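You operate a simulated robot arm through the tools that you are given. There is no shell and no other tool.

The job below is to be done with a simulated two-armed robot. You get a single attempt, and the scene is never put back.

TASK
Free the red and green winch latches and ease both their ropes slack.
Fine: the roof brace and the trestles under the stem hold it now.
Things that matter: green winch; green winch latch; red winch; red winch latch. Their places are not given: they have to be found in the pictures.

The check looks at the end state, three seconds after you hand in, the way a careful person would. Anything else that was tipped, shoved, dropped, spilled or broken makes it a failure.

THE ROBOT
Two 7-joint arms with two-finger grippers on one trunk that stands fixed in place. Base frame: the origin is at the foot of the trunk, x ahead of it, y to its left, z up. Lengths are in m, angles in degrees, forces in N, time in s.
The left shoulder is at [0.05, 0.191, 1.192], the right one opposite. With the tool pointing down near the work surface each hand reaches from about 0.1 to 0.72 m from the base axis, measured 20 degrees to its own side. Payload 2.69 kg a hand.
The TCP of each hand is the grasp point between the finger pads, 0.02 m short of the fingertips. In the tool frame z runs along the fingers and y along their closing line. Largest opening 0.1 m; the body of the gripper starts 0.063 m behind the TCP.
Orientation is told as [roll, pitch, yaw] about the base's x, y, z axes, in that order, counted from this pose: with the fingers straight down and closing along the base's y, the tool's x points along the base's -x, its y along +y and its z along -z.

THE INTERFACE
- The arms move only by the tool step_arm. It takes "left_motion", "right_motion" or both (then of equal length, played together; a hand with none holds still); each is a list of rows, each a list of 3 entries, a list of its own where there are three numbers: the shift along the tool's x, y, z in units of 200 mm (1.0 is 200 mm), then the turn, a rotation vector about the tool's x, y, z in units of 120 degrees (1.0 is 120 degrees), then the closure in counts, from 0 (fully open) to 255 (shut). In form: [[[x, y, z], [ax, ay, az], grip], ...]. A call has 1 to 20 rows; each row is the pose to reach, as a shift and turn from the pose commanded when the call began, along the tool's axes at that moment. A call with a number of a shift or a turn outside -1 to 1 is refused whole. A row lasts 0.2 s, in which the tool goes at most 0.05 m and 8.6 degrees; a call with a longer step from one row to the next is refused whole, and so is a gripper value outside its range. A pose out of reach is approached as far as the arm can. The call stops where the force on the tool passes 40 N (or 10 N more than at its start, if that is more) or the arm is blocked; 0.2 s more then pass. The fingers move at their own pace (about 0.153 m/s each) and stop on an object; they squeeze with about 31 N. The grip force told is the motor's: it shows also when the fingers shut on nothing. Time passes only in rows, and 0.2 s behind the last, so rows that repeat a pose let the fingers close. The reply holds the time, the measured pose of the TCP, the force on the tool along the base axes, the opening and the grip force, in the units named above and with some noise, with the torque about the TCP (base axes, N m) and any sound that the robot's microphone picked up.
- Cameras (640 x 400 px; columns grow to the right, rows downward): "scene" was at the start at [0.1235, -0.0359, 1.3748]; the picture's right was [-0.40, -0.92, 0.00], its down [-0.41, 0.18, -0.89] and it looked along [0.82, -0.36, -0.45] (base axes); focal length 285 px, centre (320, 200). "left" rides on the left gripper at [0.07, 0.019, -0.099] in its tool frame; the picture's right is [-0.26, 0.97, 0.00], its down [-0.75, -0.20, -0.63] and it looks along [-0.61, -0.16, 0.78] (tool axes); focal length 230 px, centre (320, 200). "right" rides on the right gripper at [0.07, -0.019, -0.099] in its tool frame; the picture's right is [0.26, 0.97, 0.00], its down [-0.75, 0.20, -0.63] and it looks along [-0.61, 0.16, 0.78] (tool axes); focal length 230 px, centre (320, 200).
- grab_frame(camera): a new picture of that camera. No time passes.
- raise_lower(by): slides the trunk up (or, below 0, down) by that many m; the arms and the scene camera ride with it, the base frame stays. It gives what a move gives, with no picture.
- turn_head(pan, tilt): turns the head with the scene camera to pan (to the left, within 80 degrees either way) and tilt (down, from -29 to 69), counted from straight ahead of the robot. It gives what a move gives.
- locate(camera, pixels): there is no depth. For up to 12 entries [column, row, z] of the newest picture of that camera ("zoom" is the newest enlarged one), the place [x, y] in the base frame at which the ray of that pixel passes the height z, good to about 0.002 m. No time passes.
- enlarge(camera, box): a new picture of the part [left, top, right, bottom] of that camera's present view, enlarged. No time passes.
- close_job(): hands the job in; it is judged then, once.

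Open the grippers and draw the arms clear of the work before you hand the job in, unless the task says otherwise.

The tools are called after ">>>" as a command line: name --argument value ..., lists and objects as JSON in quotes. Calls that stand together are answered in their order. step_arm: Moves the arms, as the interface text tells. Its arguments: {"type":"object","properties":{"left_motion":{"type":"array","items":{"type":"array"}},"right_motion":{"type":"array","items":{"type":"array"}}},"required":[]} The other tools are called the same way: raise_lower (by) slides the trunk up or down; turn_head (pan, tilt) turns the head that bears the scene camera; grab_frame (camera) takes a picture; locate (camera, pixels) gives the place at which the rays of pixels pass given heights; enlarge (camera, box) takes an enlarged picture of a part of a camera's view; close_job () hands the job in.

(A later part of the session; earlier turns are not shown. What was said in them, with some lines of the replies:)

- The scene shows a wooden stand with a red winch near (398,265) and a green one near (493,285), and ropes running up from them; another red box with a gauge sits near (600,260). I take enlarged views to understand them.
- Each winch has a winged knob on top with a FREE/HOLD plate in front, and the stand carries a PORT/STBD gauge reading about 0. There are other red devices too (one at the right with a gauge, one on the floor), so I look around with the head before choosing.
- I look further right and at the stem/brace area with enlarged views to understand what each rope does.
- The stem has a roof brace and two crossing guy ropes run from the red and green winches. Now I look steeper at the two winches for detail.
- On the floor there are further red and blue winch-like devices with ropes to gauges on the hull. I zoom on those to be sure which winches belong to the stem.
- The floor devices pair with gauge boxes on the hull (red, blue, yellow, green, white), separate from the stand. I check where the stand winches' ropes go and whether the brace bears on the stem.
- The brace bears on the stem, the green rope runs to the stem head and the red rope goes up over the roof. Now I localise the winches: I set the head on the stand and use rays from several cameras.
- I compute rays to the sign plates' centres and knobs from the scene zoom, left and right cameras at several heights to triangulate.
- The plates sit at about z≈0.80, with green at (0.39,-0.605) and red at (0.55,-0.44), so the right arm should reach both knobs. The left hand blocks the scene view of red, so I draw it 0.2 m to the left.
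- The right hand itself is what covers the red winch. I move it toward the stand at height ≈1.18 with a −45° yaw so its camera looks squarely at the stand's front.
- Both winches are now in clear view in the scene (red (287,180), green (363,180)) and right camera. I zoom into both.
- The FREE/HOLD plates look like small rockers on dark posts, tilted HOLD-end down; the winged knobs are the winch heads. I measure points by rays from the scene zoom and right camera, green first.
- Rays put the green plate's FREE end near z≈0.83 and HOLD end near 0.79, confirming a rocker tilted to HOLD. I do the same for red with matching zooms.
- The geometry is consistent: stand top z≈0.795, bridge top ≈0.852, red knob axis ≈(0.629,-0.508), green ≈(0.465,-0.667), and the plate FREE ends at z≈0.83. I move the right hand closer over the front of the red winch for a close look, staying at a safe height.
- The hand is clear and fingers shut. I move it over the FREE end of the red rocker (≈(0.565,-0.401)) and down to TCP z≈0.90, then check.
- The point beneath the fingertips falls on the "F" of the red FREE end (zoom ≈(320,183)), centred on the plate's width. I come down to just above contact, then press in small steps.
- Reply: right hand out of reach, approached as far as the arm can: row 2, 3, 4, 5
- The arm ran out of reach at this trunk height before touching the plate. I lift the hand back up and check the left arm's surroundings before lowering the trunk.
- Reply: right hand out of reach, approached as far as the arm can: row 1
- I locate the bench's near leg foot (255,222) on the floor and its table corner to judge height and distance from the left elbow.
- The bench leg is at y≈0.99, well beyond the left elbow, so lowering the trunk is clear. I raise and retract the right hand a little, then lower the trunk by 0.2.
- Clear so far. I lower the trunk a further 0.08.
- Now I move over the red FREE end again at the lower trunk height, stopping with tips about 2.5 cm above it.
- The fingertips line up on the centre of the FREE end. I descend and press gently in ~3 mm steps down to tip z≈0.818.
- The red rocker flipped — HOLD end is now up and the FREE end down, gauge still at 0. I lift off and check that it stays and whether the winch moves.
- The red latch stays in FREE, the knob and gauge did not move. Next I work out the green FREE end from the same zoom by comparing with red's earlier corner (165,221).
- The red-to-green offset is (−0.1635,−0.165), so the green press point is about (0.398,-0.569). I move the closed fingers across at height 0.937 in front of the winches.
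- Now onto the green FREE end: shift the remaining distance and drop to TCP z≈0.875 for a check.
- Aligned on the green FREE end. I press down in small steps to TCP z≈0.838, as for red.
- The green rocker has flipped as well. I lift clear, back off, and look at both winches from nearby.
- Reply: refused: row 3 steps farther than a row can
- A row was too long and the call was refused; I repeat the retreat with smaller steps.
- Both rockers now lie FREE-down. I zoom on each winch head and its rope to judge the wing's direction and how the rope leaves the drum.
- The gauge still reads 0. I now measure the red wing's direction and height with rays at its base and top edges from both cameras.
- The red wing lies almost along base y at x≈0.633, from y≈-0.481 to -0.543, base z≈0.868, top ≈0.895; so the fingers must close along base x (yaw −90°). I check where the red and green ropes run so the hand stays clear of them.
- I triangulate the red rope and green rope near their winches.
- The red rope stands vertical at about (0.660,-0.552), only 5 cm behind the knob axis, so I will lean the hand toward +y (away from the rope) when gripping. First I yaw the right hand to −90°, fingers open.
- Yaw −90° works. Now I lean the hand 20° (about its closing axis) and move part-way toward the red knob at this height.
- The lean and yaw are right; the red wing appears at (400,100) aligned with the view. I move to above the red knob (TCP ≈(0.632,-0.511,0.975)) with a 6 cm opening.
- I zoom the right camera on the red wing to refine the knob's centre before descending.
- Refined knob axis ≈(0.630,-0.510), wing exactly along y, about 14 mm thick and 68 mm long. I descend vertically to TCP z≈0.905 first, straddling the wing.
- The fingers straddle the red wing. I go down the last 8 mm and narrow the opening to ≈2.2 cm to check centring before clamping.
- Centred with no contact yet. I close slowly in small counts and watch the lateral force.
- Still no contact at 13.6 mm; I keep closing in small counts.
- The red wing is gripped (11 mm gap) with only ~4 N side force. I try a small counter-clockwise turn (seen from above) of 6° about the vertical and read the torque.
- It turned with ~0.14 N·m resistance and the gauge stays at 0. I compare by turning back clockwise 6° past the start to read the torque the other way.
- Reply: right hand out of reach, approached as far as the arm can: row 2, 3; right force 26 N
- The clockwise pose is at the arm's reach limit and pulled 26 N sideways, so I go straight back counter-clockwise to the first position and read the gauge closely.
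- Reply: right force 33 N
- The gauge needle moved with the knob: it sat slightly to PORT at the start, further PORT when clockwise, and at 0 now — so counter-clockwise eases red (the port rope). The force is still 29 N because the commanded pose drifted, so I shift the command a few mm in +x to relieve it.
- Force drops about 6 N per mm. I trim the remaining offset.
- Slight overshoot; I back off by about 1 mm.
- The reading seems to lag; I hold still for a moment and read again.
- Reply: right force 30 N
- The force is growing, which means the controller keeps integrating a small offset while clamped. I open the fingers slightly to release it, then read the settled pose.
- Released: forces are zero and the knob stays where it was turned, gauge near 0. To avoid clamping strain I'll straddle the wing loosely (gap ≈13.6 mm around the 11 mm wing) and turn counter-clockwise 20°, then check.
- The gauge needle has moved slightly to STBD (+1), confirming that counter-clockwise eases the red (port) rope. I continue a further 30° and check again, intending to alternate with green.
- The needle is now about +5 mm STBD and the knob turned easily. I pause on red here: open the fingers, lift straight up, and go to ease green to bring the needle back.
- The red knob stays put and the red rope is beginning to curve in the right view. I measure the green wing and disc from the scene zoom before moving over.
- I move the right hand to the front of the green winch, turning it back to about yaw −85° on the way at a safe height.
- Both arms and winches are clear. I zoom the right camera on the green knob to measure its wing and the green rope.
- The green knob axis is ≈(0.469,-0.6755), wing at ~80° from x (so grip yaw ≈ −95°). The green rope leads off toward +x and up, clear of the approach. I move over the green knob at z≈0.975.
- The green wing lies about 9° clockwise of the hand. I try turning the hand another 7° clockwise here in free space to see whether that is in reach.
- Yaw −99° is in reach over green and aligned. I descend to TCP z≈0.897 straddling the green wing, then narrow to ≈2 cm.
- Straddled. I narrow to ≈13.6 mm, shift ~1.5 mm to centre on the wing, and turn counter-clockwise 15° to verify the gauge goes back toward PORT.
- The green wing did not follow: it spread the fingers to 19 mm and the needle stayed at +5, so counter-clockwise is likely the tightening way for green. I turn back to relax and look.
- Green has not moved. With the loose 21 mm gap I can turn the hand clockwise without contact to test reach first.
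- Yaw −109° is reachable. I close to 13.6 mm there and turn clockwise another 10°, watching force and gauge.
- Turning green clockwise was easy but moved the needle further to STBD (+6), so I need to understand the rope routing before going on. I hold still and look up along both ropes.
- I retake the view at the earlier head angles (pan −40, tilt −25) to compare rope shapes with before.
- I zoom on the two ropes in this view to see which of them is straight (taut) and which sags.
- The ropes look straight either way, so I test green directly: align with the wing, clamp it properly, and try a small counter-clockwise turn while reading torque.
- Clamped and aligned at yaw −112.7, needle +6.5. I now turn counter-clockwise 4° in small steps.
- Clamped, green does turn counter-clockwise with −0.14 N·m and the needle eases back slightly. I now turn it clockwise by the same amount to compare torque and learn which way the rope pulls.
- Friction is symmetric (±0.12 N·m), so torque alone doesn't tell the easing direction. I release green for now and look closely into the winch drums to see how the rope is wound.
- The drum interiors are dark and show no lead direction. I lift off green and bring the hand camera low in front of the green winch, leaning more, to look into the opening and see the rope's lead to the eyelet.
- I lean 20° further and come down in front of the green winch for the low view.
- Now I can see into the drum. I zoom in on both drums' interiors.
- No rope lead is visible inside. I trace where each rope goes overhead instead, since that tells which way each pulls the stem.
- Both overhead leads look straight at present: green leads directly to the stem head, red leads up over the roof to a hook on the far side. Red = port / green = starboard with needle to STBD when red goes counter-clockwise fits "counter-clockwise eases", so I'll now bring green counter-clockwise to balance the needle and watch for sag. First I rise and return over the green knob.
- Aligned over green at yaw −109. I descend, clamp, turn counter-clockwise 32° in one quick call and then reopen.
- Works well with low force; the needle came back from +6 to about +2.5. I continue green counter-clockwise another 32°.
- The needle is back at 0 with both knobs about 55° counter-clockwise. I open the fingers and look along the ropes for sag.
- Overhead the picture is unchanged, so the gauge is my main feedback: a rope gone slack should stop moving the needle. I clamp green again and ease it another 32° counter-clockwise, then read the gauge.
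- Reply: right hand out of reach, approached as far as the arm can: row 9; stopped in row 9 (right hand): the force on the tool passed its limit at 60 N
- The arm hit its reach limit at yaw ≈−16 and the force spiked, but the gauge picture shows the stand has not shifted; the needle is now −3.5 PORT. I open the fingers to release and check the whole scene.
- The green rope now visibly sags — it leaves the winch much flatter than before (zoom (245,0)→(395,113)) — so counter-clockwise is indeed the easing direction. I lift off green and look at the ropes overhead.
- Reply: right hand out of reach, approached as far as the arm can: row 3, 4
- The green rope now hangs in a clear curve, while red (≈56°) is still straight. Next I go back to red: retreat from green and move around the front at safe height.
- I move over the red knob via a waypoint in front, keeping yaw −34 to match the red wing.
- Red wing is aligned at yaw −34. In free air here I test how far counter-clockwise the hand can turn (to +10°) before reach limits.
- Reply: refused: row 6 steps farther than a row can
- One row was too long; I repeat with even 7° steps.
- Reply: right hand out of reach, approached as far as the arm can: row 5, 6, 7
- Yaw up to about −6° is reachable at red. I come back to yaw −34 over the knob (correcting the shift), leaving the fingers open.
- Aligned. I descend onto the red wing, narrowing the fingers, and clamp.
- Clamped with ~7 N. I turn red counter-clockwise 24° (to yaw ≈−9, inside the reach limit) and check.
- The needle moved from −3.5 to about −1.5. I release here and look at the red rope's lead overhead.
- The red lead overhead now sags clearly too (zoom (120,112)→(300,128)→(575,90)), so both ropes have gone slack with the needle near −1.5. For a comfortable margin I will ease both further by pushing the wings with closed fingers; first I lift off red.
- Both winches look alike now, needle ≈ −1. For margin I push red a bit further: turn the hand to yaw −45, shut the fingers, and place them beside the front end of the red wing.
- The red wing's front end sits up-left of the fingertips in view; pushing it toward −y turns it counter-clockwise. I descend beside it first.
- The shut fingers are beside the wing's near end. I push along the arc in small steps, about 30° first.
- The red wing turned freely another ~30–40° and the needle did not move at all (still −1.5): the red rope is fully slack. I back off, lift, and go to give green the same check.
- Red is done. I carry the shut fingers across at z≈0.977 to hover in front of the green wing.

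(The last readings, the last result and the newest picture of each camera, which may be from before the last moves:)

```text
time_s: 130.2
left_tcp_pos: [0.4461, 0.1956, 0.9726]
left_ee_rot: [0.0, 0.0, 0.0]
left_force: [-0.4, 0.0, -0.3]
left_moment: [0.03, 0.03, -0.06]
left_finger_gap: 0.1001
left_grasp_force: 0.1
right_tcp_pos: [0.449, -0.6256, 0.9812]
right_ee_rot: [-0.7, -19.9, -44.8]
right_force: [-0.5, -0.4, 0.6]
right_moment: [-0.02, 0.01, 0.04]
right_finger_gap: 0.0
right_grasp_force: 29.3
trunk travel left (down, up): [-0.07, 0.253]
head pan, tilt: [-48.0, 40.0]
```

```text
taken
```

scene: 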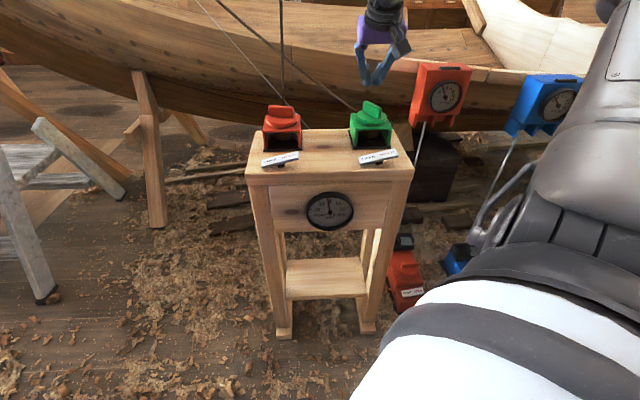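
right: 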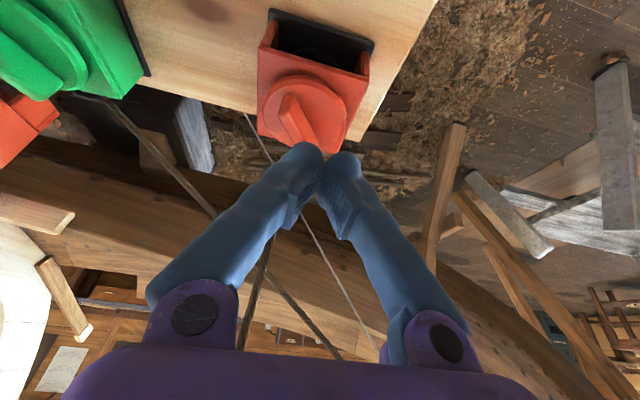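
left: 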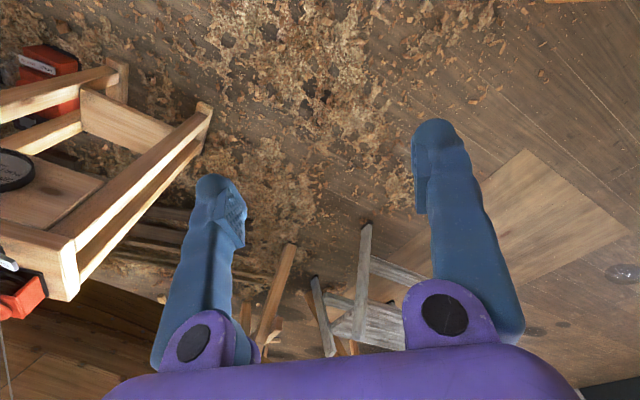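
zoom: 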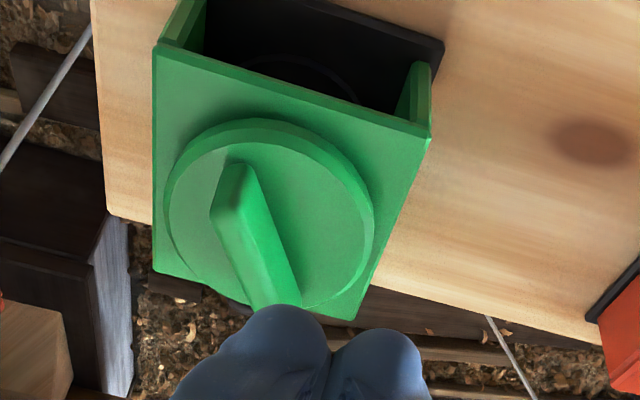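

Aligned the same way at green. I descend beside the wing's near end.

>>> step_arm --right_motion '[[[0.05, 0, 0.135], [0, 0, 0], 255], [[0.1, 0, 0.27], [0, 0, 0], 255], [[0.143, 0, 0.395], [0, 0, 0], 255], [[0.143, 0, 0.395], [0, 0, 0], 255]]'

>>> enlarge --camera "scene" --box '[310, 65, 410, 155]'

```text
time_s: 131.2
left_tcp_pos: [0.4465, 0.1961, 0.9723]
left_ee_rot: [0.0, -0.1, 0.0]
left_force: [-0.4, -0.1, 0.6]
left_moment: [0.03, -0.02, 0.05]
left_finger_gap: 0.1
left_grasp_force: 0.0
right_tcp_pos: [0.4489, -0.6257, 0.8967]
right_ee_rot: [-0.7, -20.0, -44.8]
right_force: [0.7, 0.8, -0.4]
right_moment: [-0.03, 0.03, -0.05]
right_finger_gap: 0.0001
right_grasp_force: 30.1
trunk travel left (down, up): [-0.07, 0.253]
head pan, tilt: [-48.0, 40.0]
```

```text
4.44 times, centred on (360, 110) of scene
```

zoom: 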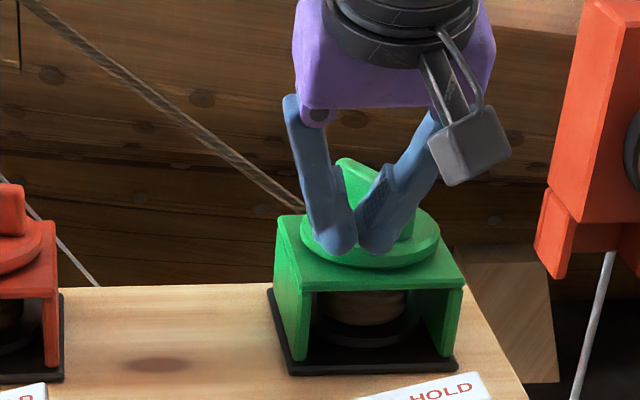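

In place beside the green wing. I push it counter-clockwise along the arc about 35°.

>>> step_arm --right_motion '[[[-0.037, -0.042, 0.013], [0, 0, 0], 255], [[-0.074, -0.0835, 0.0265], [0, 0, 0], 255], [[-0.0735, -0.106, 0.0265], [0, 0, 0], 255], [[-0.0735, -0.1275, 0.0265], [0, 0, 0], 255], [[-0.079, -0.149, 0.0285], [0, 0, 0], 255], [[-0.0845, -0.1705, 0.0305], [0, 0, 0], 255], [[-0.097, -0.1965, 0.0355], [0, 0, 0], 255]]'

>>> enlarge --camera "scene" --box '[310, 65, 410, 155]'

>>> enlarge --camera "scene" --box '[300, 180, 360, 240]'

```text
time_s: 132.8
left_tcp_pos: [0.4469, 0.196, 0.9729]
left_ee_rot: [0.0, 0.0, 0.0]
left_force: [-1.2, -0.1, 0.6]
left_moment: [-0.03, 0.01, -0.02]
left_finger_gap: 0.1
left_grasp_force: 0.1
right_tcp_pos: [0.4343, -0.67, 0.8968]
right_ee_rot: [-0.7, -20.1, -44.9]
right_force: [-0.9, 1.7, -0.1]
right_moment: [-0.02, -0.08, 0.03]
right_finger_gap: 0.0
right_grasp_force: 29.3
trunk travel left (down, up): [-0.07, 0.253]
head pan, tilt: [-48.0, 40.0]
```

```text
4.44 times, centred on (360, 110) of scene
```

zoom: 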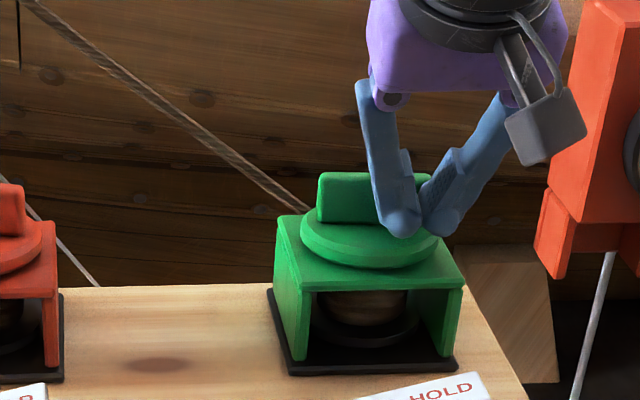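

```text
6.67 times, centred on (330, 210) of scene
```

zoom: 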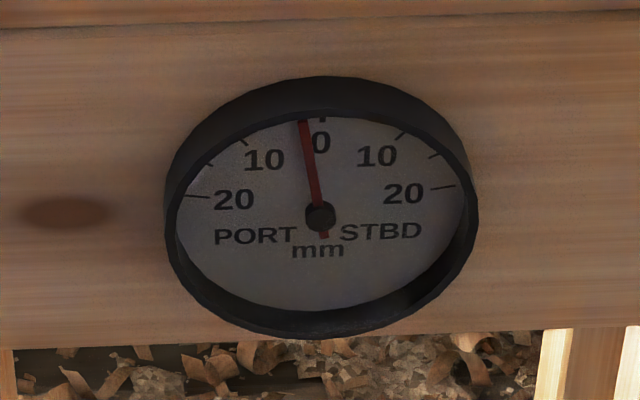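

The needle did not move (still −1.5), so green is fully slack as well. I back off, lift clear, and open the fingers away from the stand.

>>> step_arm --right_motion '[[[0.03, 0.033, -0.011], [0, 0, 0], 255], [[-0.02, 0.0335, -0.135], [0, 0, 0], 255], [[-0.065, 0.0335, -0.26], [0, 0, 0], 255], [[-0.11, 0.0335, -0.39], [0, 0, 0], 255], [[-0.1, 0.0335, -0.55], [0, 0, 0], 255], [[0.05, 0.0335, -0.65], [0, 0, 0], 255], [[0.25, 0.0335, -0.7], [0, 0, 0], 200], [[0.45, 0.0335, -0.75], [0, 0, 0], 100], [[0.65, 0.0335, -0.8], [0, 0, 0], 0], [[0.65, 0.0335, -0.8], [0, 0, 0], 0]]'

>>> grab_frame --camera "scene"

>>> enlarge --camera "scene" --box '[220, 60, 420, 240]'

```text
time_s: 135.1
left_tcp_pos: [0.4467, 0.1964, 0.9731]
left_ee_rot: [-0.1, 0.1, 0.1]
left_force: [0.1, 0.2, -0.5]
left_moment: [0.05, 0.02, 0.0]
left_finger_gap: 0.1
left_grasp_force: 0.1
right_tcp_pos: [0.3185, -0.5388, 1.0001]
right_ee_rot: [-0.7, -19.9, -44.9]
right_force: [-0.7, -1.8, 0.1]
right_moment: [0.0, -0.02, -0.01]
right_finger_gap: 0.0999
right_grasp_force: 0.0
trunk travel left (down, up): [-0.07, 0.253]
head pan, tilt: [-48.0, 40.0]
```

```text
taken
```

scene: 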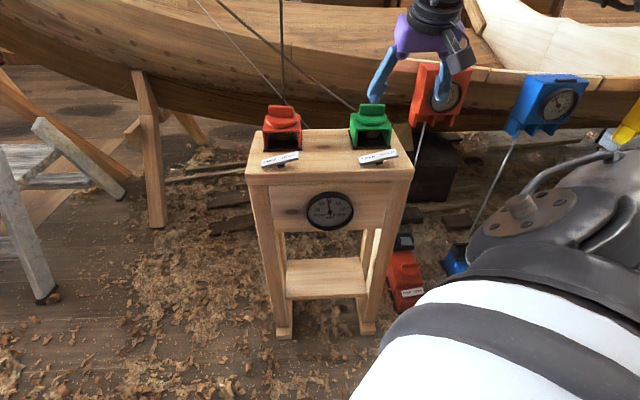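

```text
2.22 times, centred on (320, 150) of scene
```

zoom: 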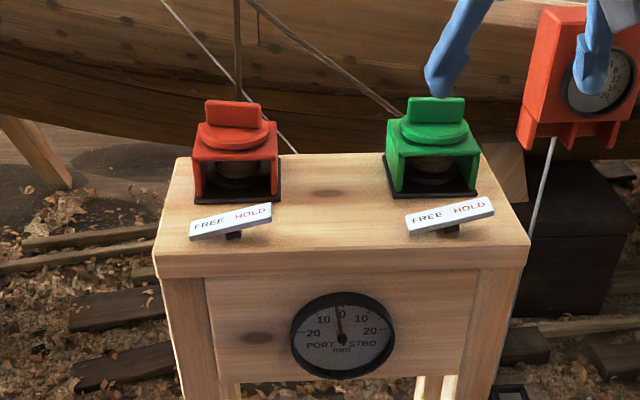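

Both rockers are at FREE, both knobs are turned equally, the gauge is near zero and the stand is where it was. I draw the right arm well clear, levelling the hand.

>>> step_arm --right_motion '[[[0.12, 0.066, -0.08], [0, 0.0278, 0], 0], [[0.26, 0.145, -0.15], [0, 0.0556, 0], 0], [[0.4, 0.225, -0.23], [0, 0.0833, 0], 0], [[0.55, 0.305, -0.31], [0, 0.1111, 0], 0], [[0.7, 0.385, -0.39], [0, 0.1389, 0], 0], [[0.8365, 0.4645, -0.462], [0, 0.1667, 0], 0], [[0.8365, 0.4645, -0.462], [0, 0.1667, 0], 0]]'

>>> turn_head --pan -40 --tilt -28.6

>>> grab_frame --camera "scene"

>>> turn_head --pan -45 --tilt 25

>>> grab_frame --camera "scene"

```text
time_s: 136.7
left_tcp_pos: [0.447, 0.197, 0.9745]
left_ee_rot: [0.0, 0.0, -0.1]
left_force: [0.3, 0.4, 0.2]
left_moment: [0.0, 0.01, 0.01]
left_finger_gap: 0.1001
left_grasp_force: 0.1
right_tcp_pos: [0.2496, -0.3373, 1.0293]
right_ee_rot: [-0.7, 0.1, -45.0]
right_force: [-0.5, 0.1, -0.5]
right_moment: [0.0, -0.04, 0.01]
right_finger_gap: 0.0998
right_grasp_force: 0.1
trunk travel left (down, up): [-0.07, 0.253]
head pan, tilt: [-48.0, 40.0]
```

```text
time_s: 138.1
left_tcp_pos: [0.447, 0.1975, 0.9733]
left_ee_rot: [-0.1, 0.0, 0.1]
left_force: [0.6, -1.0, -0.2]
left_moment: [0.0, 0.0, 0.02]
left_finger_gap: 0.1001
left_grasp_force: 0.0
right_tcp_pos: [0.2505, -0.34, 1.0285]
right_ee_rot: [-0.8, 0.0, -45.1]
right_force: [0.2, -0.1, -0.2]
right_moment: [-0.01, -0.01, -0.01]
right_finger_gap: 0.0998
right_grasp_force: 0.1
trunk travel left (down, up): [-0.07, 0.253]
head pan, tilt: [-40.0, -28.6]
```

```text
taken
```

scene: 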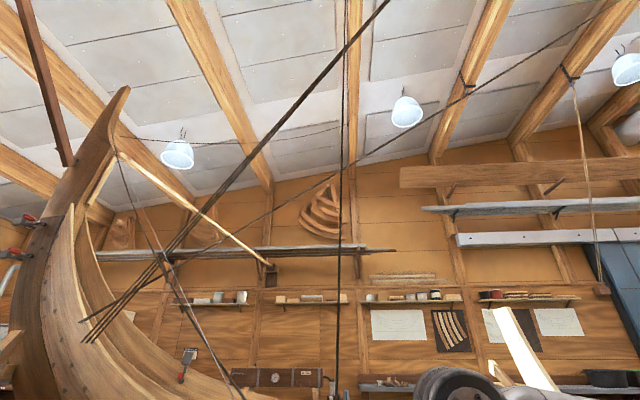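

```text
time_s: 139.3
left_tcp_pos: [0.4463, 0.1963, 0.9729]
left_ee_rot: [0.1, 0.0, 0.0]
left_force: [-0.9, -0.5, 0.2]
left_moment: [0.0, 0.0, -0.01]
left_finger_gap: 0.0999
left_grasp_force: 0.3
right_tcp_pos: [0.2496, -0.3405, 1.03]
right_ee_rot: [-0.8, 0.0, -45.1]
right_force: [-0.3, -0.4, 0.2]
right_moment: [0.0, 0.04, 0.04]
right_finger_gap: 0.1001
right_grasp_force: 0.0
trunk travel left (down, up): [-0.07, 0.253]
head pan, tilt: [-45.0, 25.0]
```

```text
taken
```

scene: 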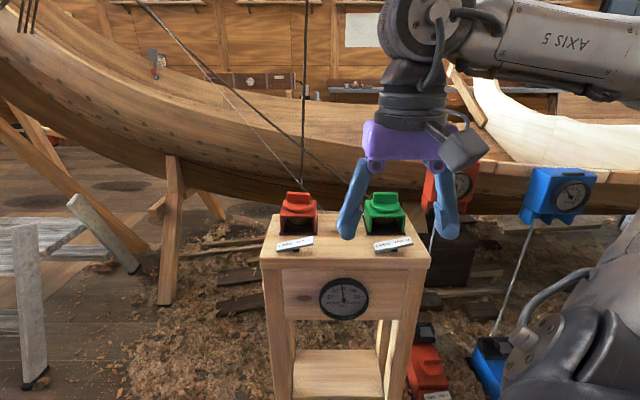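

Both ropes hang with visible sag and the stem is unmoved against the brace. One last zoom to confirm the latches before handing in.

>>> enlarge --camera "scene" --box '[250, 170, 440, 330]'

```text
2.50 times, centred on (345, 250) of scene
```

zoom: 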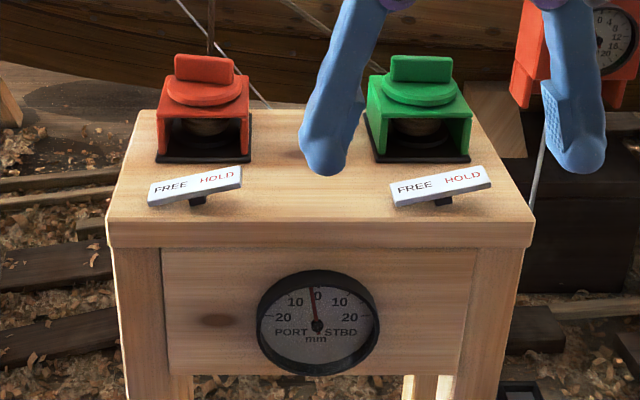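

Both latches sit at FREE, both knobs have been eased, and the gauge reads about −1. The grippers are open and both arms are clear, so I hand the job in.

>>> close_job

```text
The job is handed in.
```

Both the red and green winch latches are at FREE, and both ropes now hang slack. I've handed the job in; the check hasn't reported back.

- **Latches:** I pressed the FREE end of each rocker down, and both stayed over after I lifted off.
- **Ropes:** I turned each winch knob counter-clockwise, switching between them to keep the stem balanced. Both ropes visibly sag. The last turn on each knob no longer moved the gauge, so neither rope is under load.
- **Stem:** the PORT/STBD gauge reads about 1 mm to port, roughly where it started. While I was working out which way eased, it swung as far as about 6 mm to starboard.
- **Force spikes:** the right arm reached the end of its travel while gripping the green knob and briefly pushed with about 60 N. It had pulled on the red knob with up to about 30 N earlier. The stand did not shift in the pictures and nothing else looks disturbed.

The grippers are open and both arms are clear of the stand. The trunk is still about 0.18 m lower than at the start.
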